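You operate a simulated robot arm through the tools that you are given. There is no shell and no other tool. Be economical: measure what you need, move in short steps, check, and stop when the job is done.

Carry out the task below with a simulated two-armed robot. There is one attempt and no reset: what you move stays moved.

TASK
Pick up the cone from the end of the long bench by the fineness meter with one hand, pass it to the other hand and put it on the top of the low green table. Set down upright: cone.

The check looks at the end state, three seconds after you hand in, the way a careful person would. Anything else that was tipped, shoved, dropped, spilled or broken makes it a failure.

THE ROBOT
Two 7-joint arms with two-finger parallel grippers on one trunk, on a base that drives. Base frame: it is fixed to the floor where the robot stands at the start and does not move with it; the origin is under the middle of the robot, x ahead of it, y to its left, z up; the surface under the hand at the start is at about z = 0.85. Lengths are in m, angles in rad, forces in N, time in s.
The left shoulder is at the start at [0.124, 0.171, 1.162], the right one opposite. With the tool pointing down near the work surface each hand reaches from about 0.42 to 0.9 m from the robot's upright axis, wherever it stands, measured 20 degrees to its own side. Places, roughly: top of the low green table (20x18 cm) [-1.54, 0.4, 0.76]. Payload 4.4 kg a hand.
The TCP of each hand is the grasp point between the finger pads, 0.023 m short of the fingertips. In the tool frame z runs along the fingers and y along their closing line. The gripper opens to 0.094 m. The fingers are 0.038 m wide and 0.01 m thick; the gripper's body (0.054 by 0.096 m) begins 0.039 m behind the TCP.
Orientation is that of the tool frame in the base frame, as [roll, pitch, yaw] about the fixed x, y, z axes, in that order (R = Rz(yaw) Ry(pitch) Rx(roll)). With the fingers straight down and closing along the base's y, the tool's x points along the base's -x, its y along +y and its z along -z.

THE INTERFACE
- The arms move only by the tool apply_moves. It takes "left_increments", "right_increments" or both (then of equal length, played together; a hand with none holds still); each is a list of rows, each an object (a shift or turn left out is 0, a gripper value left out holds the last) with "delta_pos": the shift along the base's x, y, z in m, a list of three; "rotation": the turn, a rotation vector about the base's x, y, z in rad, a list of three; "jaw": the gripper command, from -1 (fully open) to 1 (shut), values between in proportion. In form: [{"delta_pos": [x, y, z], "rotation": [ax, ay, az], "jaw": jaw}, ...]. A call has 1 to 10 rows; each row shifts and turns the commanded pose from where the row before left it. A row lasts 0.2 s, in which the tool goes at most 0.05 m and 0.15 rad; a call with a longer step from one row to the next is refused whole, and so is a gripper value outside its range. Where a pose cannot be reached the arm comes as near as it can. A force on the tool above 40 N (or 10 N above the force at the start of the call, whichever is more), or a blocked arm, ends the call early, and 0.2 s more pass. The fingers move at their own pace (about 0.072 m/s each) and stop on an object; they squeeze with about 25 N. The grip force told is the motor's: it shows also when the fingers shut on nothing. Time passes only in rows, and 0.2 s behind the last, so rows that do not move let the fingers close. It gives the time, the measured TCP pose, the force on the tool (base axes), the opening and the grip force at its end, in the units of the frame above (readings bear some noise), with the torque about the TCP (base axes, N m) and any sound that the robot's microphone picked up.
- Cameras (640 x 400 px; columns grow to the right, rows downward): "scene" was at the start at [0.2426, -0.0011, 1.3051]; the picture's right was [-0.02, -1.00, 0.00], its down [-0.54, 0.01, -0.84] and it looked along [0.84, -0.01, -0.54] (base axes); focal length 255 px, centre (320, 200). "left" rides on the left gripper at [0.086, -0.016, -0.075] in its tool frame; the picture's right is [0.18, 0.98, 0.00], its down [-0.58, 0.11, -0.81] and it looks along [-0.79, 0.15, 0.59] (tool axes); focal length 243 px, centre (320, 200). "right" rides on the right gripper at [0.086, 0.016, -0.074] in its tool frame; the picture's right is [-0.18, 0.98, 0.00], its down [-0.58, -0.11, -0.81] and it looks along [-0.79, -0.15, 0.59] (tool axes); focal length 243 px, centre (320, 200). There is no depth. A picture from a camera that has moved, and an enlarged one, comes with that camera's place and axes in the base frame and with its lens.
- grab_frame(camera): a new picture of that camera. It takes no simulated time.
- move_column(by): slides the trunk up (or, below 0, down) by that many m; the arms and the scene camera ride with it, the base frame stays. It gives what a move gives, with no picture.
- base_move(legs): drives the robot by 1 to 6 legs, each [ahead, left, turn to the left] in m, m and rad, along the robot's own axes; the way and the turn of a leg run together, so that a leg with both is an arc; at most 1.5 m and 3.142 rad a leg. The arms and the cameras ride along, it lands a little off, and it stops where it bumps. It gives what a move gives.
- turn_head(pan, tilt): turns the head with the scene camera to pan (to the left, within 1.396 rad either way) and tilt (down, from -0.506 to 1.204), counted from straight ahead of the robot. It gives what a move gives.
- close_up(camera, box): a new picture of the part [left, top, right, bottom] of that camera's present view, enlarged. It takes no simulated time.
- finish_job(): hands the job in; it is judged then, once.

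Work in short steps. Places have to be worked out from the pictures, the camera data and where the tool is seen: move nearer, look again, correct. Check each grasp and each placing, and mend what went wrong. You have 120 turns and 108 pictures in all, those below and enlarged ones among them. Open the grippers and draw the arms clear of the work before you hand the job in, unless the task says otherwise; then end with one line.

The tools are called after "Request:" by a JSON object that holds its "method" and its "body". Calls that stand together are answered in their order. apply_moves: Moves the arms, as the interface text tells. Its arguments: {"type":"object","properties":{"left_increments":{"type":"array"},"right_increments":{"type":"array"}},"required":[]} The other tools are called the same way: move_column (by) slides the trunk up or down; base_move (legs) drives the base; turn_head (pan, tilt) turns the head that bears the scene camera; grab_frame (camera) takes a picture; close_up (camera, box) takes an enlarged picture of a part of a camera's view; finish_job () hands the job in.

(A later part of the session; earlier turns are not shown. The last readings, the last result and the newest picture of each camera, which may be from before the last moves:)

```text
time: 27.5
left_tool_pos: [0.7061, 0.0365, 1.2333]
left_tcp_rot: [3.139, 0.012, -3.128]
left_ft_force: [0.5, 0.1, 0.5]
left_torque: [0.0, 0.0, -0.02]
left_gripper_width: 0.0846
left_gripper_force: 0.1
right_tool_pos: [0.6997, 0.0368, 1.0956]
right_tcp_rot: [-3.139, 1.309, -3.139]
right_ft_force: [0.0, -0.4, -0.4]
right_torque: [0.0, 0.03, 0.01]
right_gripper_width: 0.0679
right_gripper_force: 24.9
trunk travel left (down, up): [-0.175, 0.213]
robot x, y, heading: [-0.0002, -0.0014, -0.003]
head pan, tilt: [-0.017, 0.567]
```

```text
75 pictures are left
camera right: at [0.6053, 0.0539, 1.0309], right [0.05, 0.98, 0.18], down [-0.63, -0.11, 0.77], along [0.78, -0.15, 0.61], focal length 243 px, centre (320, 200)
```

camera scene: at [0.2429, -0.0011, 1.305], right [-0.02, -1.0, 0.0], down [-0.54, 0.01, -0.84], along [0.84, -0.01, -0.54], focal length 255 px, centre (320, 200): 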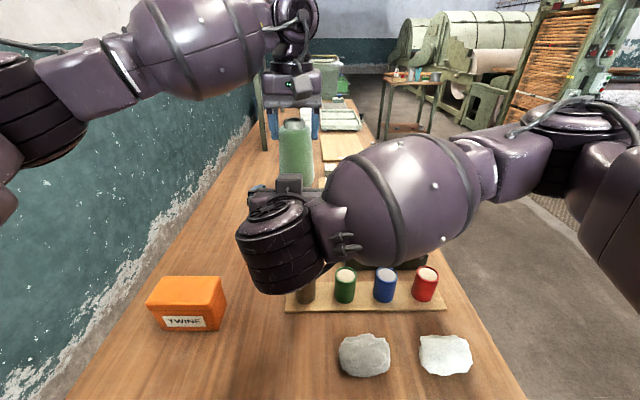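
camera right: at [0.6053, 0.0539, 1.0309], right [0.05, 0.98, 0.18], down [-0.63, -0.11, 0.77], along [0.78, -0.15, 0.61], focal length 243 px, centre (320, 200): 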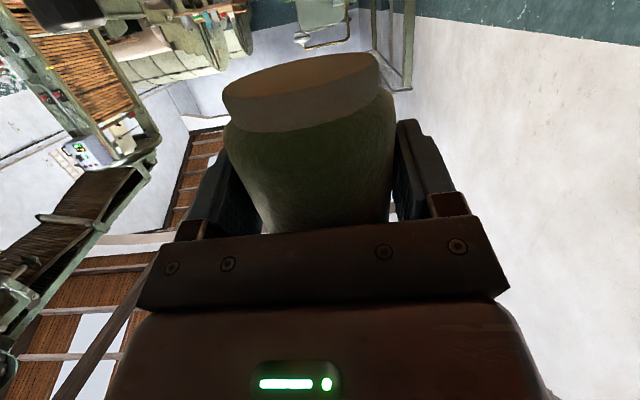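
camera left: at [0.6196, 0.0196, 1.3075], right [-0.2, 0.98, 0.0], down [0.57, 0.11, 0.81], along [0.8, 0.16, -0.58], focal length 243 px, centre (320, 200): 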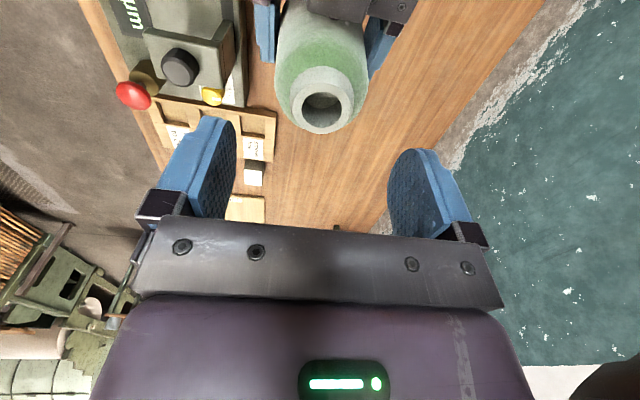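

The handover worked and the cone didn't move. I draw the left hand away to the left and back, and pull the right hand back toward the robot while staying above the bench things.

Request:
{"method": "apply_moves", "body": {"left_increments": [{"delta_pos": [0, 0.02, 0.01]}, {"delta_pos": [0, 0.04, 0]}, {"delta_pos": [-0.02, 0.04, 0]}, {"delta_pos": [-0.04, 0.03, 0]}, {"delta_pos": [-0.04, 0.03, 0]}, {"delta_pos": [-0.04, 0.02, 0]}, {"delta_pos": [-0.03, 0.02, 0]}, {"delta_pos": [-0.02, 0, 0]}, {}], "right_increments": [{"delta_pos": [0, 0, 0]}, {"delta_pos": [0, 0, 0]}, {"delta_pos": [0, 0, 0]}, {"delta_pos": [-0.01, -0.01, 0.01]}, {"delta_pos": [-0.02, -0.02, 0.01]}, {"delta_pos": [-0.02, -0.02, 0.01]}, {"delta_pos": [-0.02, -0.02, 0.01]}, {"delta_pos": [-0.02, -0.02, 0]}, {}]}}

Request:
{"method": "turn_head", "body": {"pan": -1.39, "tilt": 0.5}}

Request:
{"method": "grab_frame", "body": {"camera": "scene"}}

Request:
{"method": "turn_head", "body": {"pan": 1.39, "tilt": 0.5}}

Request:
{"method": "grab_frame", "body": {"camera": "scene"}}

```text
time: 29.5
left_tool_pos: [0.5167, 0.2369, 1.2426]
left_tcp_rot: [3.137, 0.012, -3.127]
left_ft_force: [0.3, 0.5, 0.4]
left_torque: [-0.02, -0.01, 0.0]
left_gripper_width: 0.0846
left_gripper_force: 0.0
right_tool_pos: [0.6073, -0.051, 1.1354]
right_tcp_rot: [-3.141, 1.307, -3.138]
right_ft_force: [-1.2, 0.1, -0.7]
right_torque: [0.01, 0.0, -0.01]
right_gripper_width: 0.0679
right_gripper_force: 24.9
trunk travel left (down, up): [-0.175, 0.213]
robot x, y, heading: [0.0043, -0.0005, -0.003]
head pan, tilt: [-0.017, 0.567]
```

```text
time: 31.0
left_tool_pos: [0.5158, 0.2363, 1.2441]
left_tcp_rot: [3.139, 0.014, -3.129]
left_ft_force: [-0.2, -0.1, -0.7]
left_torque: [-0.03, 0.05, 0.0]
left_gripper_width: 0.0843
left_gripper_force: 0.0
right_tool_pos: [0.6081, -0.0511, 1.1352]
right_tcp_rot: [-3.139, 1.308, -3.138]
right_ft_force: [-0.3, 0.5, -1.1]
right_torque: [-0.01, -0.02, 0.0]
right_gripper_width: 0.0683
right_gripper_force: 24.6
trunk travel left (down, up): [-0.175, 0.213]
robot x, y, heading: [0.0023, 0.0013, -0.003]
head pan, tilt: [-1.389, 0.499]
```

```text
74 pictures are left
camera scene: at [0.1698, -0.0891, 1.3112], right [-0.98, -0.18, 0.0], down [-0.09, 0.47, -0.88], along [0.16, -0.86, -0.48], focal length 255 px, centre (320, 200)
```

scene: 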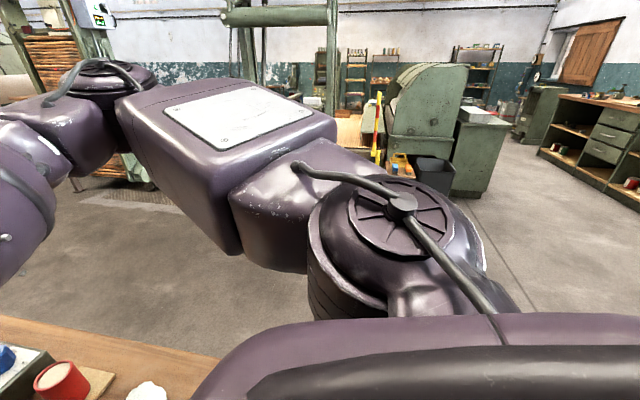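

```text
time: 33.5
left_tool_pos: [0.516, 0.2356, 1.2435]
left_tcp_rot: [3.137, 0.014, -3.128]
left_ft_force: [1.3, 0.6, 0.5]
left_torque: [0.01, 0.0, 0.02]
left_gripper_width: 0.0849
left_gripper_force: 0.1
right_tool_pos: [0.6086, -0.0527, 1.136]
right_tcp_rot: [3.14, 1.306, -3.139]
right_ft_force: [-0.1, -0.7, -0.8]
right_torque: [-0.03, -0.02, 0.02]
right_gripper_width: 0.0679
right_gripper_force: 25.3
trunk travel left (down, up): [-0.175, 0.213]
robot x, y, heading: [-0.0017, -0.002, -0.0]
head pan, tilt: [1.389, 0.499]
```

```text
73 pictures are left
camera scene: at [0.1698, 0.0899, 1.3112], right [0.98, -0.18, 0.0], down [-0.09, -0.47, -0.88], along [0.16, 0.86, -0.48], focal length 255 px, centre (320, 200)
```

scene: 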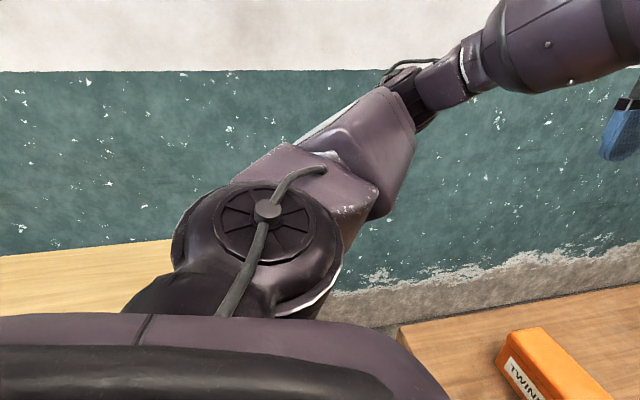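

The right side is open floor; on the left are a wall and a low bench. I back off 0.25 m from the bench and turn right 90°, then look.

Request:
{"method": "base_move", "body": {"legs": [[-0.25, 0, 0], [0, 0, -1.571]]}}

Request:
{"method": "turn_head", "body": {"pan": -1.0, "tilt": 0.4}}

Request:
{"method": "grab_frame", "body": {"camera": "scene"}}

Request:
{"method": "turn_head", "body": {"pan": 0, "tilt": 0.4}}

Request:
{"method": "grab_frame", "body": {"camera": "scene"}}

```text
time: 37.9
left_tool_pos: [0.2029, -0.3326, 1.2447]
left_tcp_rot: [3.135, 0.016, 2.105]
left_ft_force: [-0.6, 0.0, -0.1]
left_torque: [-0.01, -0.05, -0.02]
left_gripper_width: 0.0846
left_gripper_force: 0.0
right_tool_pos: [-0.0017, -0.5534, 1.1369]
right_tcp_rot: [3.138, 1.307, 2.087]
right_ft_force: [-0.9, 0.3, -1.3]
right_torque: [0.02, -0.01, 0.04]
right_gripper_width: 0.0679
right_gripper_force: 25.3
trunk travel left (down, up): [-0.175, 0.213]
robot x, y, heading: [-0.2575, 0.0008, -1.046]
head pan, tilt: [1.389, 0.499]
stopped in leg 2: the robot was blocked; the commanded pose is now the measured one
```

```text
time: 40.1
left_tool_pos: [0.2036, -0.3317, 1.2429]
left_tcp_rot: [3.139, 0.012, 2.104]
left_ft_force: [0.1, 0.4, -1.1]
left_torque: [0.01, 0.02, 0.03]
left_gripper_width: 0.0847
left_gripper_force: 0.0
right_tool_pos: [-0.0003, -0.5536, 1.1373]
right_tcp_rot: [-3.141, 1.308, 2.09]
right_ft_force: [0.6, 0.1, -0.9]
right_torque: [0.0, 0.03, 0.03]
right_gripper_width: 0.0679
right_gripper_force: 25.2
trunk travel left (down, up): [-0.175, 0.213]
robot x, y, heading: [-0.2547, 0.0028, -1.061]
head pan, tilt: [-1.0, 0.4]
```

```text
72 pictures are left
camera scene: at [-0.2233, -0.2143, 1.3204], right [-0.89, 0.46, 0.0], down [0.18, 0.34, -0.92], along [-0.43, -0.82, -0.39], focal length 255 px, centre (320, 200)
```

scene: 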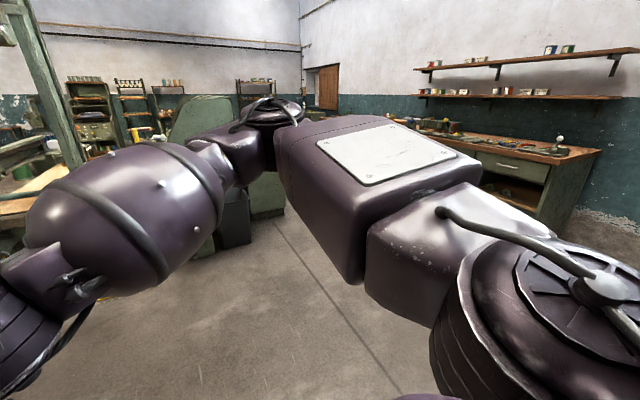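

```text
time: 41.3
left_tool_pos: [0.204, -0.3313, 1.2448]
left_tcp_rot: [3.137, 0.012, 2.104]
left_ft_force: [-0.3, 0.8, 0.1]
left_torque: [-0.01, 0.0, -0.01]
left_gripper_width: 0.0847
left_gripper_force: 0.0
right_tool_pos: [-0.0001, -0.5522, 1.1374]
right_tcp_rot: [-3.141, 1.308, 2.092]
right_ft_force: [0.0, 1.2, -0.9]
right_torque: [-0.03, -0.02, 0.0]
right_gripper_width: 0.0682
right_gripper_force: 25.2
trunk travel left (down, up): [-0.175, 0.213]
robot x, y, heading: [-0.2558, -0.0021, -1.049]
head pan, tilt: [0.0, 0.4]
```

```text
71 pictures are left
camera scene: at [-0.1346, -0.2128, 1.3204], right [-0.87, -0.49, 0.0], down [-0.19, 0.34, -0.92], along [0.46, -0.8, -0.39], focal length 255 px, centre (320, 200)
```

scene: 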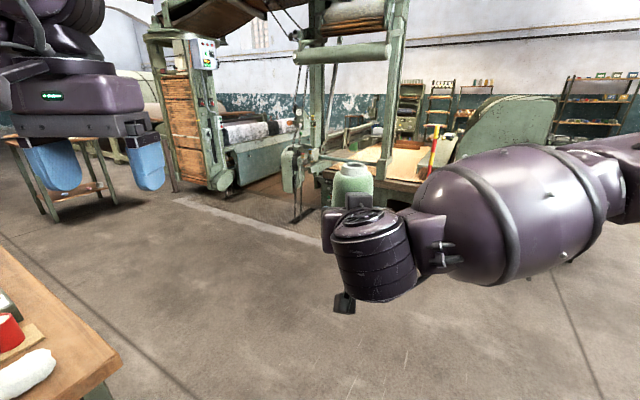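

Something blocks the turn at about −60°. I look left and behind to find it.

Request:
{"method": "turn_head", "body": {"pan": 1.39, "tilt": 0.8}}

Request:
{"method": "grab_frame", "body": {"camera": "scene"}}

Request:
{"method": "turn_head", "body": {"pan": -1.39, "tilt": 0.8}}

Request:
{"method": "grab_frame", "body": {"camera": "scene"}}

```text
time: 42.9
left_tool_pos: [0.2033, -0.3309, 1.2442]
left_tcp_rot: [3.135, 0.012, 2.102]
left_ft_force: [0.8, -1.0, 0.3]
left_torque: [0.0, -0.03, 0.0]
left_gripper_width: 0.0843
left_gripper_force: 0.1
right_tool_pos: [0.0, -0.5533, 1.1367]
right_tcp_rot: [-3.141, 1.306, 2.089]
right_ft_force: [-0.1, 0.2, -1.7]
right_torque: [0.04, 0.04, 0.02]
right_gripper_width: 0.0683
right_gripper_force: 25.1
trunk travel left (down, up): [-0.175, 0.213]
robot x, y, heading: [-0.2587, -0.0022, -1.053]
head pan, tilt: [1.389, 0.799]
```

```text
70 pictures are left
camera scene: at [-0.1043, -0.1056, 1.2853], right [0.33, -0.94, 0.0], down [-0.68, -0.24, -0.7], along [0.66, 0.23, -0.72], focal length 255 px, centre (320, 200)
```

scene: 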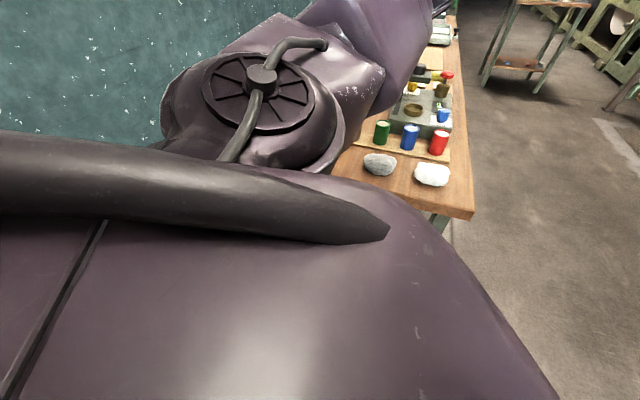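

```text
time: 45.3
left_tool_pos: [0.2036, -0.332, 1.2446]
left_tcp_rot: [3.138, 0.012, 2.102]
left_ft_force: [0.4, -0.2, 0.0]
left_torque: [0.04, -0.01, 0.03]
left_gripper_width: 0.0848
left_gripper_force: 0.1
right_tool_pos: [0.0008, -0.5529, 1.1361]
right_tcp_rot: [-3.141, 1.306, 2.09]
right_ft_force: [-0.2, 0.1, -1.7]
right_torque: [0.04, 0.01, 0.02]
right_gripper_width: 0.0677
right_gripper_force: 24.9
trunk travel left (down, up): [-0.175, 0.213]
robot x, y, heading: [-0.2602, 0.002, -1.054]
head pan, tilt: [-1.389, 0.799]
```

```text
69 pictures are left
camera scene: at [-0.2421, -0.1842, 1.2853], right [-0.64, 0.76, 0.0], down [0.55, 0.46, -0.7], along [-0.53, -0.45, -0.72], focal length 255 px, centre (320, 200)
```

scene: 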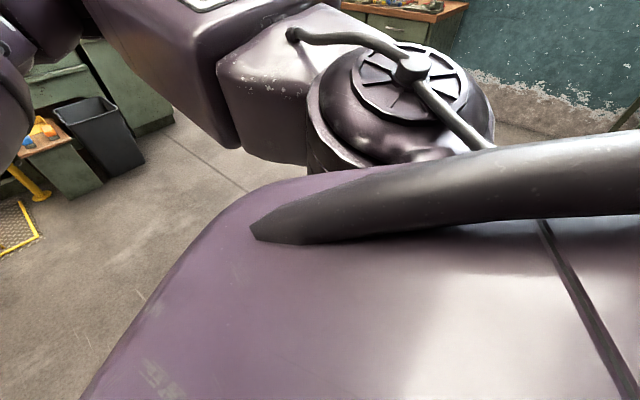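

The blocker is probably the low bench along the wall behind me, so I move away from it: sidestep right 0.3 m, go ahead 0.3 m, then continue the turn.

Request:
{"method": "base_move", "body": {"legs": [[0, -0.3, 0], [0.35, 0, 0], [0, 0, -0.6]]}}

Request:
{"method": "turn_head", "body": {"pan": -1.39, "tilt": 0.45}}

Request:
{"method": "grab_frame", "body": {"camera": "scene"}}

```text
time: 52.0
left_tool_pos: [-0.1397, -0.9832, 1.2445]
left_tcp_rot: [3.137, 0.012, 1.523]
left_ft_force: [-0.8, -0.1, 0.1]
left_torque: [0.02, 0.01, 0.0]
left_gripper_width: 0.0846
left_gripper_force: 0.1
right_tool_pos: [-0.4333, -1.0561, 1.1357]
right_tcp_rot: [3.141, 1.307, 1.507]
right_ft_force: [-0.4, -0.1, -1.7]
right_torque: [0.01, -0.01, 0.0]
right_gripper_width: 0.0677
right_gripper_force: 25.0
trunk travel left (down, up): [-0.175, 0.213]
robot x, y, heading: [-0.3447, -0.4537, -1.639]
head pan, tilt: [-1.389, 0.799]
```

```text
time: 52.9
left_tool_pos: [-0.1401, -0.982, 1.2447]
left_tcp_rot: [3.139, 0.011, 1.522]
left_ft_force: [-0.1, 0.4, 0.1]
left_torque: [0.01, 0.0, -0.01]
left_gripper_width: 0.0846
left_gripper_force: 0.2
right_tool_pos: [-0.4324, -1.0559, 1.1359]
right_tcp_rot: [3.14, 1.309, 1.51]
right_ft_force: [0.1, 0.2, -1.4]
right_torque: [0.0, 0.02, 0.01]
right_gripper_width: 0.0681
right_gripper_force: 25.5
trunk travel left (down, up): [-0.175, 0.213]
robot x, y, heading: [-0.343, -0.4519, -1.63]
head pan, tilt: [-1.389, 0.45]
```

```text
68 pictures are left
camera scene: at [-0.4428, -0.6152, 1.3156], right [-0.12, 0.99, 0.0], down [0.43, 0.05, -0.9], along [-0.89, -0.11, -0.44], focal length 255 px, centre (320, 200)
```

scene: 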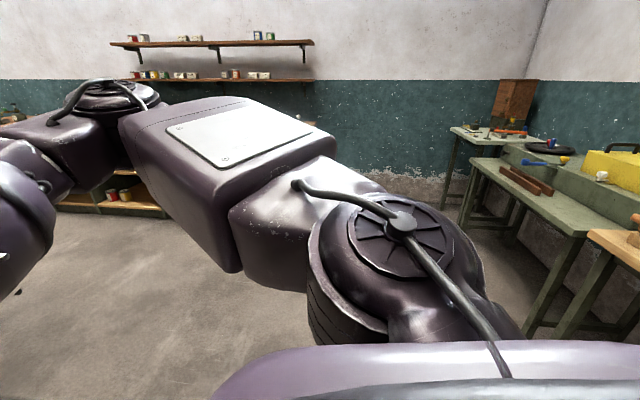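

The turn is free now. I continue another 1.45 rad to face −x and look at the tables.

Request:
{"method": "base_move", "body": {"legs": [[0, 0, -1.45]]}}

Request:
{"method": "turn_head", "body": {"pan": -0.5, "tilt": 0.5}}

Request:
{"method": "grab_frame", "body": {"camera": "scene"}}

```text
time: 56.8
left_tool_pos: [-0.8437, -0.7184, 1.2439]
left_tcp_rot: [3.135, 0.014, 0.071]
left_ft_force: [0.2, -0.3, 0.2]
left_torque: [0.02, 0.01, -0.01]
left_gripper_width: 0.0845
left_gripper_force: 0.1
right_tool_pos: [-0.9526, -0.4362, 1.1363]
right_tcp_rot: [3.141, 1.307, 0.059]
right_ft_force: [0.6, 0.2, -1.8]
right_torque: [0.0, 0.02, -0.01]
right_gripper_width: 0.068
right_gripper_force: 25.0
trunk travel left (down, up): [-0.175, 0.213]
robot x, y, heading: [-0.3425, -0.4532, -3.085]
head pan, tilt: [-1.389, 0.45]
```

```text
time: 58.0
left_tool_pos: [-0.8439, -0.717, 1.2464]
left_tcp_rot: [3.137, 0.011, 0.07]
left_ft_force: [-0.5, 0.7, -0.1]
left_torque: [0.0, 0.01, 0.02]
left_gripper_width: 0.0845
left_gripper_force: 0.2
right_tool_pos: [-0.9524, -0.4366, 1.1367]
right_tcp_rot: [3.141, 1.308, 0.06]
right_ft_force: [-0.2, 0.2, -1.4]
right_torque: [0.0, -0.01, 0.01]
right_gripper_width: 0.0681
right_gripper_force: 25.0
trunk travel left (down, up): [-0.175, 0.213]
robot x, y, heading: [-0.343, -0.4532, -3.085]
head pan, tilt: [-0.499, 0.499]
```

```text
67 pictures are left
camera scene: at [-0.5765, -0.4218, 1.3112], right [0.43, 0.9, 0.0], down [0.43, -0.2, -0.88], along [-0.79, 0.38, -0.48], focal length 255 px, centre (320, 200)
```

scene: 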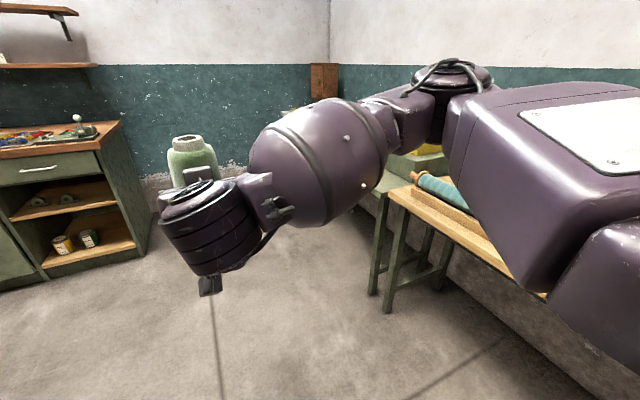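

The right arm hides the target table. I drive ahead 0.9 m, slightly left, then turn right to face +y toward the tables from a distance.

Request:
{"method": "base_move", "body": {"legs": [[0.9, 0.25, 0], [0, 0, -1.57]]}}

Request:
{"method": "turn_head", "body": {"pan": 0.0, "tilt": 0.45}}

Request:
{"method": "grab_frame", "body": {"camera": "scene"}}

```text
time: 66.8
left_tool_pos: [-1.4949, -0.2445, 1.2442]
left_tcp_rot: [3.135, 0.012, -1.505]
left_ft_force: [-0.1, 0.1, 0.5]
left_torque: [0.0, -0.04, -0.04]
left_gripper_width: 0.0847
left_gripper_force: 0.1
right_tool_pos: [-1.2126, -0.1396, 1.1357]
right_tcp_rot: [3.139, 1.305, -1.517]
right_ft_force: [0.4, 0.1, -1.1]
right_torque: [-0.02, 0.02, -0.03]
right_gripper_width: 0.0679
right_gripper_force: 24.7
trunk travel left (down, up): [-0.175, 0.213]
robot x, y, heading: [-1.2321, -0.7473, 1.618]
head pan, tilt: [-0.499, 0.499]
```

```text
time: 67.7
left_tool_pos: [-1.4949, -0.2451, 1.2434]
left_tcp_rot: [3.137, 0.014, -1.504]
left_ft_force: [0.4, -0.3, 0.5]
left_torque: [-0.03, 0.02, -0.02]
left_gripper_width: 0.0846
left_gripper_force: 0.0
right_tool_pos: [-1.2132, -0.1393, 1.1361]
right_tcp_rot: [3.141, 1.307, -1.517]
right_ft_force: [-0.1, -0.1, -1.2]
right_torque: [-0.05, 0.0, -0.04]
right_gripper_width: 0.0678
right_gripper_force: 24.9
trunk travel left (down, up): [-0.175, 0.213]
robot x, y, heading: [-1.2304, -0.7498, 1.623]
head pan, tilt: [0.0, 0.45]
```

```text
66 pictures are left
camera scene: at [-1.2445, -0.5035, 1.3157], right [1.0, 0.05, 0.0], down [0.02, -0.43, -0.9], along [-0.05, 0.9, -0.44], focal length 255 px, centre (320, 200)
```

scene: 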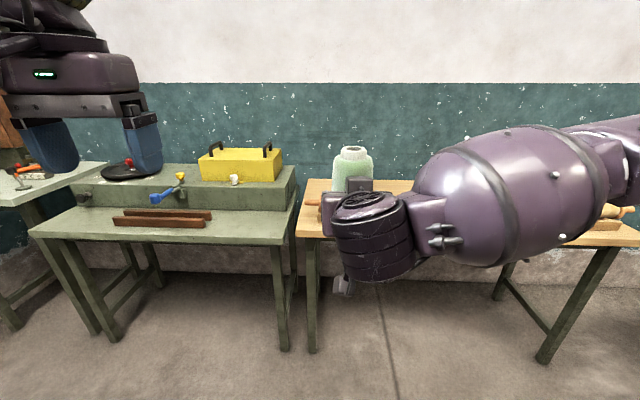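

The stepped green table is ahead. Its lower tier fits z = 0.76, with front edge y ≈ 0.286, right edge x ≈ −1.435 and back step y ≈ 0.55. The spot (−1.54, ~0.36) is free, right of the brown strips. I straighten, sidestep left, and come part of the way forward.

Request:
{"method": "base_move", "body": {"legs": [[0, 0.39, 0], [0, 0, -0.052], [0.3, 0, 0]]}}

Request:
{"method": "turn_head", "body": {"pan": 0.0, "tilt": 0.7}}

Request:
{"method": "grab_frame", "body": {"camera": "scene"}}

```text
time: 73.7
left_tool_pos: [-1.8653, 0.0462, 1.2444]
left_tcp_rot: [3.138, 0.012, -1.547]
left_ft_force: [-0.3, 0.1, 0.3]
left_torque: [-0.04, 0.03, -0.02]
left_gripper_width: 0.0845
left_gripper_force: 0.1
right_tool_pos: [-1.5793, 0.1396, 1.136]
right_tcp_rot: [-3.141, 1.31, -1.559]
right_ft_force: [0.8, -0.1, -0.5]
right_torque: [-0.02, 0.0, -0.04]
right_gripper_width: 0.0678
right_gripper_force: 25.0
trunk travel left (down, up): [-0.175, 0.213]
robot x, y, heading: [-1.6256, -0.4696, 1.582]
head pan, tilt: [0.0, 0.45]
```

```text
time: 74.5
left_tool_pos: [-1.8648, 0.0445, 1.2435]
left_tcp_rot: [3.137, 0.014, -1.548]
left_ft_force: [0.4, 0.0, 1.0]
left_torque: [-0.04, -0.02, -0.01]
left_gripper_width: 0.0846
left_gripper_force: 0.0
right_tool_pos: [-1.5783, 0.1399, 1.1358]
right_tcp_rot: [3.142, 1.308, -1.559]
right_ft_force: [-0.5, 0.0, -1.1]
right_torque: [0.04, -0.02, -0.01]
right_gripper_width: 0.0678
right_gripper_force: 25.0
trunk travel left (down, up): [-0.175, 0.213]
robot x, y, heading: [-1.6217, -0.4669, 1.579]
head pan, tilt: [0.0, 0.7]
```

```text
65 pictures are left
camera scene: at [-1.6256, -0.2307, 1.2936], right [1.0, 0.01, 0.0], down [0.01, -0.64, -0.77], along [-0.01, 0.77, -0.64], focal length 255 px, centre (320, 200)
```

scene: 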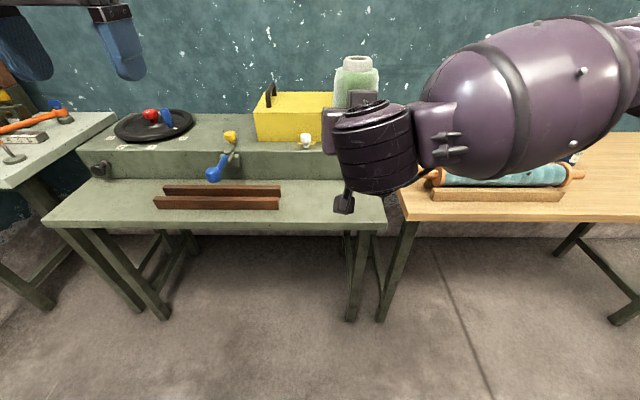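

Corner refined to (−1.437, 0.295), so I aim for the cone axis at (−1.55, 0.365). That leaves the wrist camera hanging in front of the table edge. I lower the trunk, then drive 0.14 m ahead.

Request:
{"method": "move_column", "body": {"by": -0.17}}

Request:
{"method": "base_move", "body": {"legs": [[0.14, 0, 0]]}}

Request:
{"method": "grab_frame", "body": {"camera": "scene"}}

Request:
{"method": "grab_frame", "body": {"camera": "right"}}

```text
time: 76.4
left_tool_pos: [-1.8649, 0.0431, 1.0748]
left_tcp_rot: [3.139, 0.017, -1.546]
left_ft_force: [-0.2, 0.1, 0.2]
left_torque: [0.02, 0.03, -0.02]
left_gripper_width: 0.0845
left_gripper_force: 0.1
right_tool_pos: [-1.5792, 0.1646, 0.8727]
right_tcp_rot: [3.14, 1.079, -1.559]
right_ft_force: [0.5, 0.2, -1.1]
right_torque: [0.0, 0.01, 0.02]
right_gripper_width: 0.0678
right_gripper_force: 24.3
trunk travel left (down, up): [-0.005, 0.383]
robot x, y, heading: [-1.625, -0.4679, 1.583]
head pan, tilt: [0.0, 0.7]
```

```text
time: 77.7
left_tool_pos: [-1.8651, 0.1823, 1.0738]
left_tcp_rot: [3.137, 0.012, -1.548]
left_ft_force: [0.0, 0.7, 0.0]
left_torque: [-0.01, -0.01, -0.03]
left_gripper_width: 0.0843
left_gripper_force: 0.1
right_tool_pos: [-1.581, 0.3032, 0.8715]
right_tcp_rot: [3.141, 1.077, -1.56]
right_ft_force: [0.4, 0.2, 0.0]
right_torque: [0.0, -0.02, -0.01]
right_gripper_width: 0.0679
right_gripper_force: 24.2
trunk travel left (down, up): [-0.005, 0.383]
robot x, y, heading: [-1.6211, -0.3357, 1.575]
head pan, tilt: [0.0, 0.7]
```

```text
64 pictures are left
camera scene: at [-1.6279, 0.0575, 1.0869], right [1.0, 0.01, 0.0], down [0.01, -0.64, -0.76], along [-0.01, 0.76, -0.64], focal length 255 px, centre (320, 200)
```

scene: 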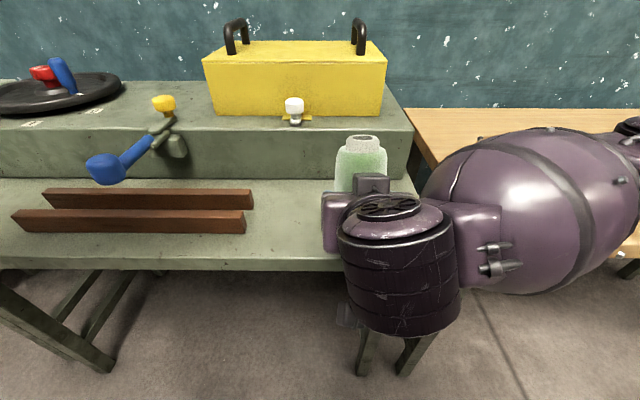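

```text
63 pictures are left
camera right: at [-1.5944, 0.1963, 0.8303], right [-0.98, 0.08, 0.16], down [0.11, -0.43, 0.89], along [0.14, 0.9, 0.42], focal length 243 px, centre (320, 200)
```

right: 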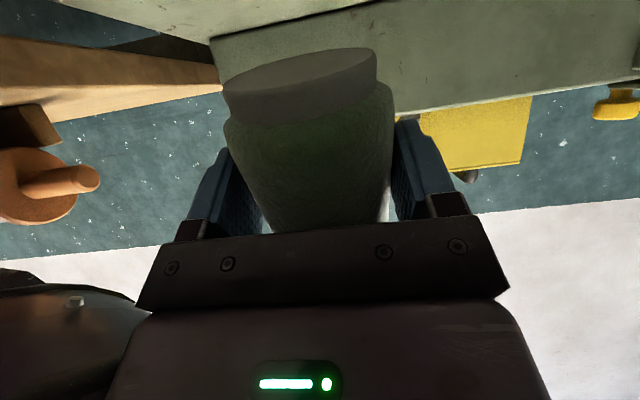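

The trunk move changed the right hand's pitch: it is now about 13° steeper and lower, so the cone leans. I rotate it back about +x while raising slightly.

Request:
{"method": "apply_moves", "body": {"right_increments": [{"delta_pos": [0, 0, 0.01], "rotation": [0.08, 0, 0]}, {"delta_pos": [0, 0, 0.01], "rotation": [0.08, 0, 0]}, {"delta_pos": [0, 0, 0.01], "rotation": [0.07, 0, 0]}, {}]}}

```text
time: 78.7
left_tool_pos: [-1.8658, 0.1807, 1.0734]
left_tcp_rot: [3.136, 0.012, -1.547]
left_ft_force: [0.2, 0.1, 0.1]
left_torque: [-0.01, 0.0, 0.0]
left_gripper_width: 0.0845
left_gripper_force: 0.0
right_tool_pos: [-1.5983, 0.3016, 0.8924]
right_tcp_rot: [3.129, 1.26, -1.534]
right_ft_force: [-1.1, 0.1, -1.0]
right_torque: [0.02, 0.03, 0.02]
right_gripper_width: 0.0677
right_gripper_force: 24.7
right hand out of reach, approached as far as the arm can: row 1, 2, 3
trunk travel left (down, up): [-0.005, 0.383]
robot x, y, heading: [-1.6226, -0.333, 1.579]
head pan, tilt: [0.0, 0.7]
```

With the trunk low the shoulders come forward, so the arm is folded too tight. I back the base 0.2 m to give it room, then restore the pitch.

Request:
{"method": "base_move", "body": {"legs": [[-0.2, 0, 0]]}}

Request:
{"method": "apply_moves", "body": {"right_increments": [{"delta_pos": [0.005, 0.03, 0.01]}, {"delta_pos": [0.005, 0.03, 0.01], "rotation": [0.025, 0, 0]}, {"delta_pos": [0.005, 0.03, 0], "rotation": [0.025, 0, 0]}, {"delta_pos": [0.005, 0.03, 0]}, {}]}}

```text
time: 80.3
left_tool_pos: [-1.8646, -0.0202, 1.0737]
left_tcp_rot: [3.139, 0.014, -1.545]
left_ft_force: [0.1, -0.1, 0.3]
left_torque: [0.03, 0.0, 0.0]
left_gripper_width: 0.0847
left_gripper_force: 0.0
right_tool_pos: [-1.5963, 0.1002, 0.8929]
right_tcp_rot: [3.131, 1.264, -1.532]
right_ft_force: [0.5, -1.3, -1.0]
right_torque: [0.02, 0.01, -0.03]
right_gripper_width: 0.0678
right_gripper_force: 25.0
trunk travel left (down, up): [-0.005, 0.383]
robot x, y, heading: [-1.624, -0.5311, 1.585]
head pan, tilt: [0.0, 0.7]
```

```text
time: 81.5
left_tool_pos: [-1.864, -0.0201, 1.0745]
left_tcp_rot: [3.138, 0.013, -1.544]
left_ft_force: [-0.1, -0.4, 0.3]
left_torque: [0.01, -0.01, 0.0]
left_gripper_width: 0.0849
left_gripper_force: 0.0
right_tool_pos: [-1.577, 0.2196, 0.9141]
right_tcp_rot: [3.141, 1.314, -1.525]
right_ft_force: [-0.3, -0.8, -1.3]
right_torque: [0.0, 0.01, 0.02]
right_gripper_width: 0.0677
right_gripper_force: 24.9
trunk travel left (down, up): [-0.005, 0.383]
robot x, y, heading: [-1.6237, -0.5295, 1.581]
head pan, tilt: [0.0, 0.7]
```

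The pose is restored, with pitch 1.31 meaning an upright cone. I move over the spot, TCP (−1.55, 0.357), with the cone's base about 10 cm above the table, and look.

Request:
{"method": "apply_moves", "body": {"right_increments": [{"delta_pos": [0.007, 0.035, 0]}, {"delta_pos": [0.007, 0.035, 0], "rotation": [-0.006, 0, 0]}, {"delta_pos": [0.007, 0.035, 0]}, {"delta_pos": [0.006, 0.033, 0]}, {}]}}

Request:
{"method": "grab_frame", "body": {"camera": "scene"}}

Request:
{"method": "grab_frame", "body": {"camera": "right"}}

Request:
{"method": "grab_frame", "body": {"camera": "left"}}

```text
time: 82.7
left_tool_pos: [-1.8647, -0.021, 1.0757]
left_tcp_rot: [3.138, 0.014, -1.544]
left_ft_force: [0.4, -0.9, -0.3]
left_torque: [0.03, -0.01, -0.01]
left_gripper_width: 0.0847
left_gripper_force: 0.1
right_tool_pos: [-1.5497, 0.3596, 0.9149]
right_tcp_rot: [3.134, 1.305, -1.526]
right_ft_force: [-0.1, -0.6, -0.8]
right_torque: [-0.05, 0.02, 0.0]
right_gripper_width: 0.0678
right_gripper_force: 25.1
trunk travel left (down, up): [-0.005, 0.383]
robot x, y, heading: [-1.6213, -0.5357, 1.582]
head pan, tilt: [0.0, 0.7]
```

```text
62 pictures are left
camera scene: at [-1.6271, -0.1441, 1.0873], right [1.0, 0.01, 0.0], down [0.01, -0.64, -0.77], along [-0.01, 0.76, -0.64], focal length 255 px, centre (320, 200)
```

scene: 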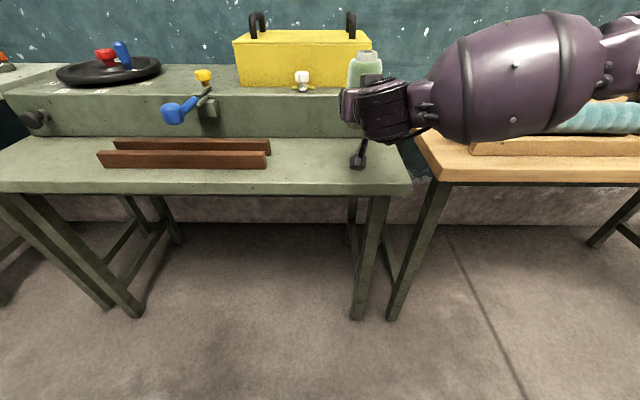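

```text
61 pictures are left
camera right: at [-1.561, 0.2656, 0.8501], right [-0.98, 0.0, 0.18], down [0.14, -0.62, 0.77], along [0.11, 0.78, 0.61], focal length 243 px, centre (320, 200)
```

right: 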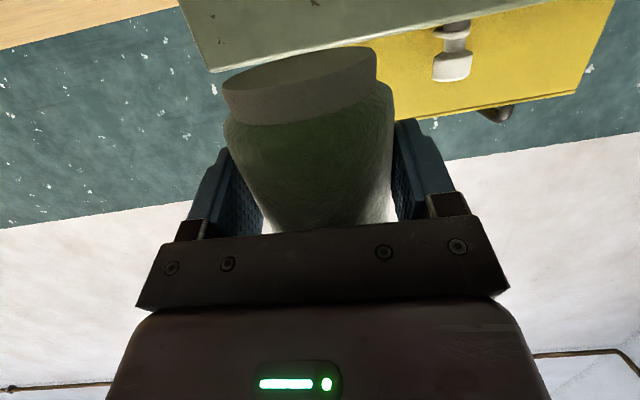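

```text
60 pictures are left
camera left: at [-1.8459, -0.107, 1.1471], right [-0.98, -0.21, 0.0], down [-0.12, 0.57, 0.81], along [-0.17, 0.8, -0.58], focal length 243 px, centre (320, 200)
```

left: 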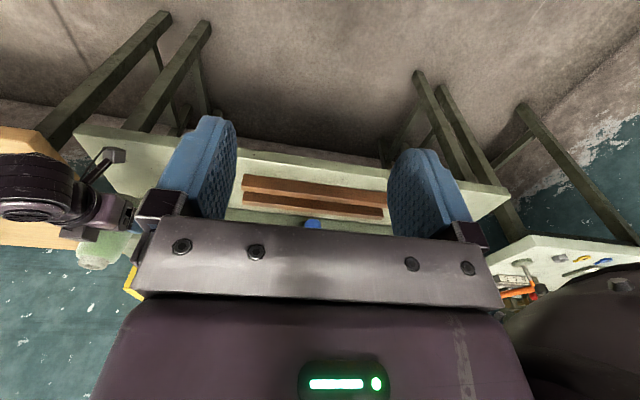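

The front edge is y ≈ 0.30, so the wrist camera (y = 0.266) will pass in front of it. I lower 8 cm and check.

Request:
{"method": "apply_moves", "body": {"right_increments": [{"delta_pos": [0, 0, -0.02]}, {"delta_pos": [0, 0, -0.02]}, {"delta_pos": [0, 0, -0.02]}, {"delta_pos": [0, 0, -0.02]}, {}]}}

Request:
{"method": "close_up", "body": {"camera": "scene", "box": [280, 40, 440, 200]}}

Request:
{"method": "grab_frame", "body": {"camera": "right"}}

```text
time: 83.9
left_tool_pos: [-1.8657, -0.0216, 1.0743]
left_tcp_rot: [3.138, 0.014, -1.546]
left_ft_force: [0.5, -0.8, 0.3]
left_torque: [0.02, -0.02, 0.0]
left_gripper_width: 0.0845
left_gripper_force: 0.0
right_tool_pos: [-1.5522, 0.3571, 0.8356]
right_tcp_rot: [-3.139, 1.301, -1.528]
right_ft_force: [0.7, -0.4, -0.2]
right_torque: [0.0, 0.02, 0.05]
right_gripper_width: 0.0676
right_gripper_force: 25.2
right hand out of reach, approached as far as the arm can: row 4
trunk travel left (down, up): [-0.005, 0.383]
robot x, y, heading: [-1.6209, -0.532, 1.583]
head pan, tilt: [0.0, 0.7]
```

```text
2.50 times, centred on (360, 120) of scene
camera zoom: at [-1.6271, -0.1441, 1.0874], right [1.0, 0.01, 0.0], down [0.01, -0.64, -0.77], along [-0.01, 0.77, -0.64], focal length 637 px, centre (220, 400)
```

zoom: 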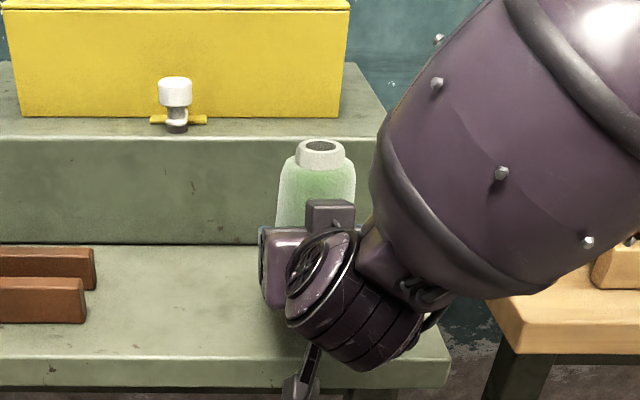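

```text
58 pictures are left
camera right: at [-1.5651, 0.263, 0.7714], right [-0.98, 0.01, 0.18], down [0.13, -0.62, 0.77], along [0.12, 0.79, 0.61], focal length 243 px, centre (320, 200)
```

right: 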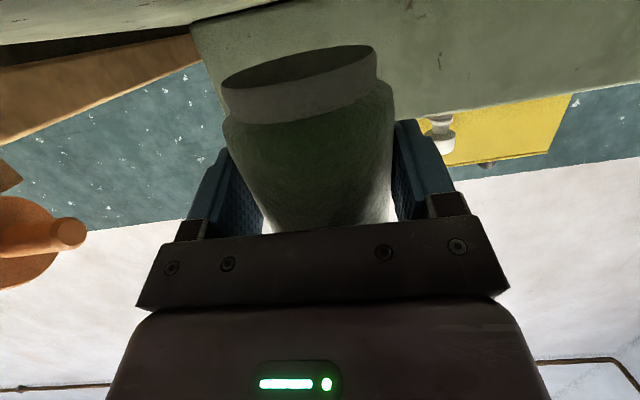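

The arm is near a joint limit, with about 2.5 cm still to go. I raise a little, back the base 0.12 m for a straighter elbow, and then re-extend.

Request:
{"method": "apply_moves", "body": {"right_increments": [{"delta_pos": [0, 0, 0.025]}, {"delta_pos": [0, 0, 0.025]}, {}]}}

Request:
{"method": "base_move", "body": {"legs": [[-0.13, 0, 0]]}}

Request:
{"method": "apply_moves", "body": {"right_increments": [{"delta_pos": [0, 0.03, 0]}, {"delta_pos": [0, 0.03, 0]}, {"delta_pos": [0, 0.03, 0]}, {"delta_pos": [0, 0.03, 0]}, {}]}}

Request:
{"method": "grab_frame", "body": {"camera": "scene"}}

```text
time: 84.7
left_tool_pos: [-1.8651, -0.0199, 1.0744]
left_tcp_rot: [3.139, 0.012, -1.543]
left_ft_force: [0.2, -0.2, 0.2]
left_torque: [0.0, -0.04, 0.0]
left_gripper_width: 0.0847
left_gripper_force: 0.0
right_tool_pos: [-1.5558, 0.356, 0.8839]
right_tcp_rot: [3.14, 1.306, -1.523]
right_ft_force: [-0.8, -0.2, -1.7]
right_torque: [-0.03, 0.01, 0.04]
right_gripper_width: 0.0675
right_gripper_force: 24.5
trunk travel left (down, up): [-0.005, 0.383]
robot x, y, heading: [-1.6255, -0.5317, 1.582]
head pan, tilt: [0.0, 0.7]
```

```text
time: 86.0
left_tool_pos: [-1.8644, -0.1519, 1.0739]
left_tcp_rot: [3.138, 0.014, -1.544]
left_ft_force: [0.6, -0.7, -0.1]
left_torque: [0.03, -0.03, -0.01]
left_gripper_width: 0.0848
left_gripper_force: 0.1
right_tool_pos: [-1.5549, 0.2255, 0.8854]
right_tcp_rot: [3.136, 1.306, -1.525]
right_ft_force: [-0.2, -0.3, -0.7]
right_torque: [-0.05, 0.01, 0.04]
right_gripper_width: 0.0677
right_gripper_force: 24.8
trunk travel left (down, up): [-0.005, 0.383]
robot x, y, heading: [-1.6168, -0.6641, 1.585]
head pan, tilt: [0.0, 0.7]
```

```text
time: 87.2
left_tool_pos: [-1.8635, -0.1522, 1.075]
left_tcp_rot: [3.138, 0.013, -1.542]
left_ft_force: [0.3, -0.1, -0.8]
left_torque: [-0.01, 0.0, -0.01]
left_gripper_width: 0.0847
left_gripper_force: 0.0
right_tool_pos: [-1.5552, 0.3474, 0.8878]
right_tcp_rot: [3.136, 1.307, -1.525]
right_ft_force: [0.4, -0.3, -0.8]
right_torque: [0.01, -0.02, -0.02]
right_gripper_width: 0.0678
right_gripper_force: 24.9
trunk travel left (down, up): [-0.005, 0.383]
robot x, y, heading: [-1.6189, -0.6657, 1.583]
head pan, tilt: [0.0, 0.7]
```

```text
57 pictures are left
camera scene: at [-1.6259, -0.2748, 1.0874], right [1.0, 0.01, 0.0], down [0.01, -0.64, -0.77], along [-0.01, 0.76, -0.64], focal length 255 px, centre (320, 200)
```

scene: 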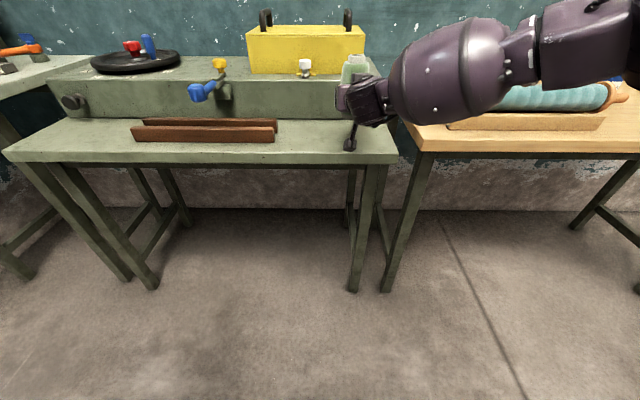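

Full reach here. I lower toward z ≈ 0.825 with y ≈ 0.357.

Request:
{"method": "apply_moves", "body": {"right_increments": [{"delta_pos": [0, 0.005, -0.015]}, {"delta_pos": [0, 0.005, -0.015]}, {"delta_pos": [0, 0, -0.015]}, {"delta_pos": [0, 0, -0.015]}, {}]}}

Request:
{"method": "close_up", "body": {"camera": "scene", "box": [290, 40, 450, 180]}}

Request:
{"method": "grab_frame", "body": {"camera": "right"}}

```text
time: 88.4
left_tool_pos: [-1.8633, -0.1512, 1.074]
left_tcp_rot: [3.137, 0.012, -1.542]
left_ft_force: [0.5, -0.5, -0.2]
left_torque: [0.03, 0.0, -0.02]
left_gripper_width: 0.0846
left_gripper_force: 0.0
right_tool_pos: [-1.5549, 0.357, 0.8259]
right_tcp_rot: [3.137, 1.308, -1.525]
right_ft_force: [0.0, 0.6, -1.2]
right_torque: [-0.04, -0.02, 0.01]
right_gripper_width: 0.0677
right_gripper_force: 25.1
trunk travel left (down, up): [-0.005, 0.383]
robot x, y, heading: [-1.6242, -0.6649, 1.587]
head pan, tilt: [0.0, 0.7]
```

```text
2.86 times, centred on (370, 110) of scene
camera zoom: at [-1.6258, -0.2745, 1.0872], right [1.0, 0.01, 0.0], down [0.01, -0.64, -0.76], along [-0.01, 0.76, -0.64], focal length 728 px, centre (177, 457)
```

zoom: 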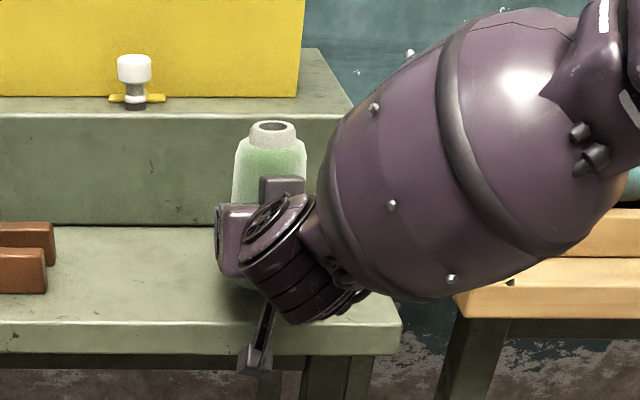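

```text
55 pictures are left
camera right: at [-1.5647, 0.2626, 0.7609], right [-0.98, 0.0, 0.18], down [0.14, -0.62, 0.77], along [0.11, 0.78, 0.61], focal length 243 px, centre (320, 200)
```

right: 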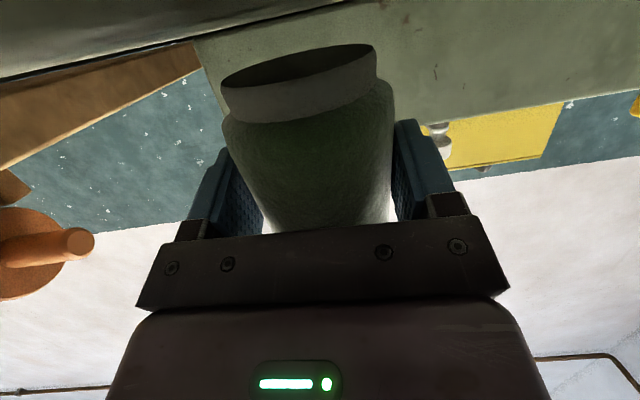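

The camera hangs clear in front of the edge. I lower in small steps until the force shows contact.

Request:
{"method": "apply_moves", "body": {"right_increments": [{"delta_pos": [0, 0, -0.004]}, {"delta_pos": [0, 0, -0.004]}, {"delta_pos": [0, 0, -0.003]}, {}]}}

```text
time: 89.4
left_tool_pos: [-1.8632, -0.1503, 1.0744]
left_tcp_rot: [3.138, 0.014, -1.543]
left_ft_force: [-0.2, 0.3, 0.2]
left_torque: [-0.01, 0.01, 0.02]
left_gripper_width: 0.0846
left_gripper_force: 0.0
right_tool_pos: [-1.5551, 0.3563, 0.8145]
right_tcp_rot: [3.135, 1.306, -1.526]
right_ft_force: [0.1, -0.5, -1.6]
right_torque: [-0.01, -0.02, 0.02]
right_gripper_width: 0.068
right_gripper_force: 25.2
trunk travel left (down, up): [-0.005, 0.383]
robot x, y, heading: [-1.6202, -0.6635, 1.578]
head pan, tilt: [0.0, 0.7]
```

No contact yet at TCP z = 0.8145. I continue in 2–3 mm steps.

Request:
{"method": "apply_moves", "body": {"right_increments": [{"delta_pos": [0, 0, -0.0025]}, {"delta_pos": [0, 0, -0.0025]}, {}]}}

Request:
{"method": "grab_frame", "body": {"camera": "right"}}

```text
time: 90.2
left_tool_pos: [-1.8645, -0.1502, 1.075]
left_tcp_rot: [3.139, 0.015, -1.541]
left_ft_force: [-0.4, 0.1, 1.1]
left_torque: [-0.01, -0.01, -0.01]
left_gripper_width: 0.0847
left_gripper_force: 0.0
right_tool_pos: [-1.5541, 0.3567, 0.8102]
right_tcp_rot: [3.134, 1.307, -1.525]
right_ft_force: [-0.3, 0.2, 1.9]
right_torque: [0.0, 0.09, 0.03]
right_gripper_width: 0.0678
right_gripper_force: 24.9
trunk travel left (down, up): [-0.005, 0.383]
robot x, y, heading: [-1.6206, -0.6648, 1.585]
head pan, tilt: [0.0, 0.7]
```

```text
54 pictures are left
camera right: at [-1.5655, 0.262, 0.7459], right [-0.98, 0.0, 0.18], down [0.14, -0.62, 0.77], along [0.11, 0.78, 0.61], focal length 243 px, centre (320, 200)
```

right: 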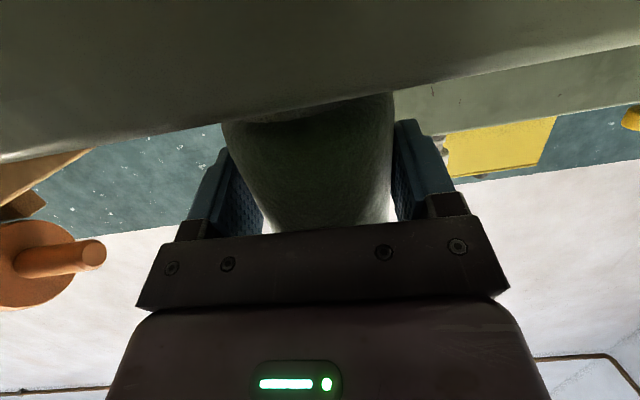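

The force rose by about 3.5 N, so the cone touches. One more millimetre to seat it, then I open the fingers.

Request:
{"method": "apply_moves", "body": {"right_increments": [{"delta_pos": [0, 0, -0.001]}, {}, {"jaw": -0.55}, {"jaw": -0.8}, {"jaw": -0.9}, {}]}}

Request:
{"method": "close_up", "body": {"camera": "scene", "box": [290, 40, 450, 180]}}

Request:
{"method": "grab_frame", "body": {"camera": "right"}}

```text
time: 91.6
left_tool_pos: [-1.8634, -0.1518, 1.0746]
left_tcp_rot: [3.136, 0.012, -1.543]
left_ft_force: [-0.4, 0.0, -0.2]
left_torque: [-0.03, 0.0, 0.01]
left_gripper_width: 0.0846
left_gripper_force: 0.0
right_tool_pos: [-1.5544, 0.3555, 0.808]
right_tcp_rot: [3.137, 1.307, -1.524]
right_ft_force: [-0.5, 0.1, 0.1]
right_torque: [-0.01, -0.03, 0.0]
right_gripper_width: 0.0894
right_gripper_force: 0.0
trunk travel left (down, up): [-0.005, 0.383]
robot x, y, heading: [-1.6213, -0.6612, 1.583]
head pan, tilt: [0.0, 0.7]
```

```text
2.86 times, centred on (370, 110) of scene
camera zoom: at [-1.626, -0.2745, 1.0872], right [1.0, 0.01, 0.0], down [0.01, -0.64, -0.76], along [-0.01, 0.76, -0.64], focal length 728 px, centre (177, 457)
```

zoom: 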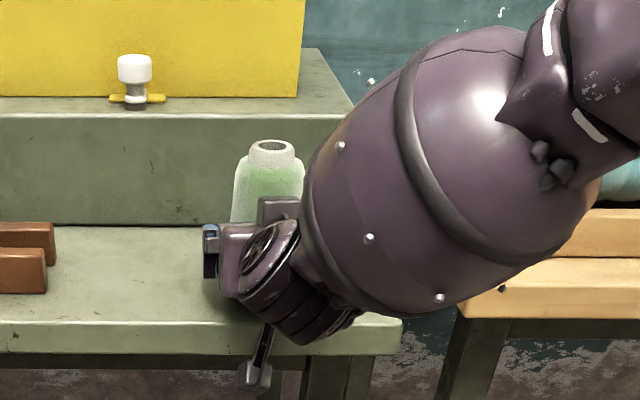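

```text
52 pictures are left
camera right: at [-1.5647, 0.2619, 0.7443], right [-0.98, 0.0, 0.18], down [0.14, -0.62, 0.77], along [0.11, 0.78, 0.61], focal length 243 px, centre (320, 200)
```

right: 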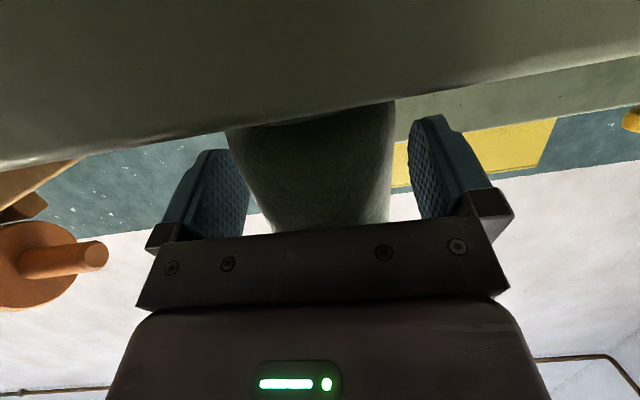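

Released, and the cone stands upright. I withdraw the hand straight back along its pointing direction.

Request:
{"method": "apply_moves", "body": {"right_increments": [{"delta_pos": [0.0005, -0.012, 0]}, {"delta_pos": [0.001, -0.02, 0]}, {"delta_pos": [0.001, -0.025, 0]}, {"delta_pos": [0.001, -0.025, 0]}, {"delta_pos": [0.001, -0.03, 0.005]}, {"delta_pos": [0, -0.03, 0.01]}, {}]}}

Request:
{"method": "close_up", "body": {"camera": "scene", "box": [290, 40, 450, 180]}}

```text
time: 93.2
left_tool_pos: [-1.8631, -0.151, 1.0741]
left_tcp_rot: [3.139, 0.011, -1.543]
left_ft_force: [-0.1, -0.3, -0.1]
left_torque: [-0.01, -0.02, 0.02]
left_gripper_width: 0.0847
left_gripper_force: 0.0
right_tool_pos: [-1.5639, 0.1825, 0.8253]
right_tcp_rot: [3.135, 1.307, -1.527]
right_ft_force: [0.5, -0.4, 0.2]
right_torque: [-0.02, 0.02, 0.05]
right_gripper_width: 0.0892
right_gripper_force: 0.0
right hand out of reach, approached as far as the arm can: row 2, 3, 4, 5
trunk travel left (down, up): [-0.005, 0.383]
robot x, y, heading: [-1.6219, -0.6647, 1.584]
head pan, tilt: [0.0, 0.7]
```

```text
2.86 times, centred on (370, 110) of scene
camera zoom: at [-1.626, -0.2742, 1.087], right [1.0, 0.01, 0.0], down [0.01, -0.64, -0.76], along [-0.01, 0.76, -0.64], focal length 728 px, centre (177, 457)
```

zoom: 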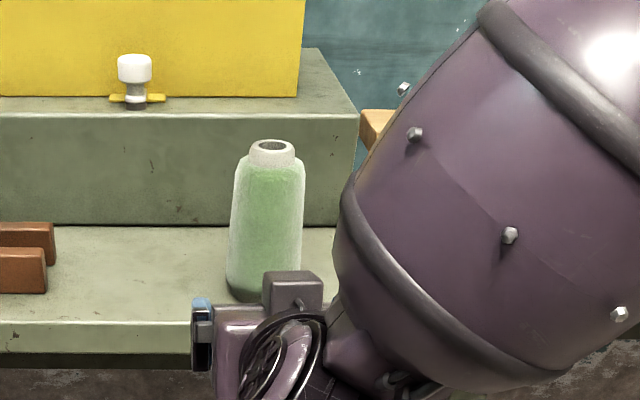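

The cone stands upright and the hand is clear. I back the base 0.35 m and take a final look.

Request:
{"method": "base_move", "body": {"legs": [[-0.3, 0, 0]]}}

Request:
{"method": "grab_frame", "body": {"camera": "scene"}}

Request:
{"method": "turn_head", "body": {"pan": 0, "tilt": 0.4}}

Request:
{"method": "grab_frame", "body": {"camera": "scene"}}

```text
time: 95.2
left_tool_pos: [-1.86, -0.4471, 1.0737]
left_tcp_rot: [3.14, 0.014, -1.544]
left_ft_force: [-0.7, -1.1, 0.6]
left_torque: [0.01, -0.04, 0.01]
left_gripper_width: 0.0845
left_gripper_force: 0.2
right_tool_pos: [-1.5606, -0.1117, 0.8265]
right_tcp_rot: [3.135, 1.309, -1.526]
right_ft_force: [0.4, -0.4, 0.5]
right_torque: [-0.01, -0.02, 0.03]
right_gripper_width: 0.0891
right_gripper_force: 0.1
trunk travel left (down, up): [-0.005, 0.383]
robot x, y, heading: [-1.6142, -0.9594, 1.586]
head pan, tilt: [0.0, 0.7]
```

```text
50 pictures are left
camera scene: at [-1.6218, -0.5704, 1.0874], right [1.0, 0.01, 0.0], down [0.01, -0.64, -0.77], along [-0.01, 0.77, -0.64], focal length 255 px, centre (320, 200)
```

scene: 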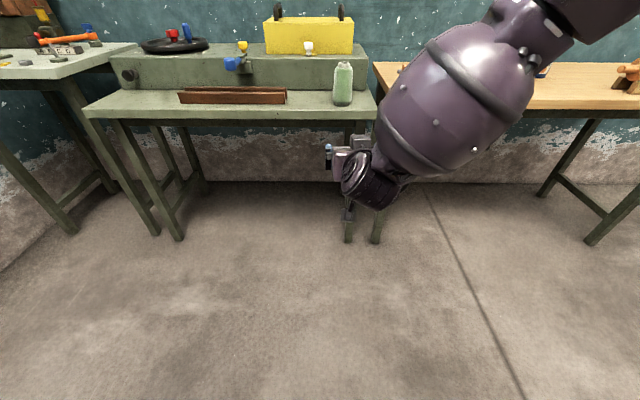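

```text
time: 96.0
left_tool_pos: [-1.8593, -0.4464, 1.0742]
left_tcp_rot: [3.138, 0.013, -1.543]
left_ft_force: [0.4, 0.5, -0.2]
left_torque: [0.01, -0.01, 0.01]
left_gripper_width: 0.0847
left_gripper_force: 0.0
right_tool_pos: [-1.5607, -0.1111, 0.8264]
right_tcp_rot: [3.138, 1.308, -1.522]
right_ft_force: [-0.5, -0.7, 0.3]
right_torque: [0.01, 0.02, -0.03]
right_gripper_width: 0.0896
right_gripper_force: 0.0
trunk travel left (down, up): [-0.005, 0.383]
robot x, y, heading: [-1.618, -0.9558, 1.582]
head pan, tilt: [0.0, 0.4]
```

```text
49 pictures are left
camera scene: at [-1.622, -0.5623, 1.114], right [1.0, 0.01, 0.0], down [0.01, -0.39, -0.92], along [-0.01, 0.92, -0.39], focal length 255 px, centre (320, 200)
```

scene: 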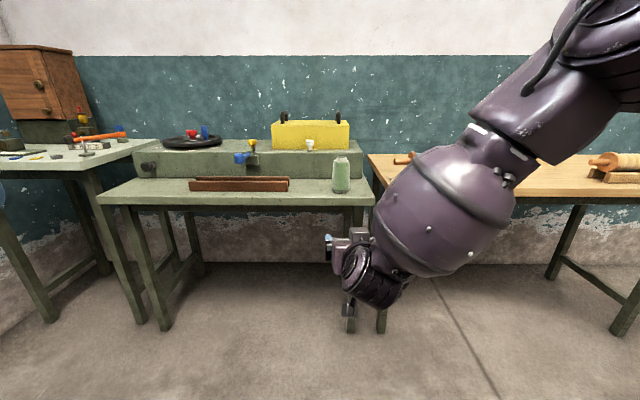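

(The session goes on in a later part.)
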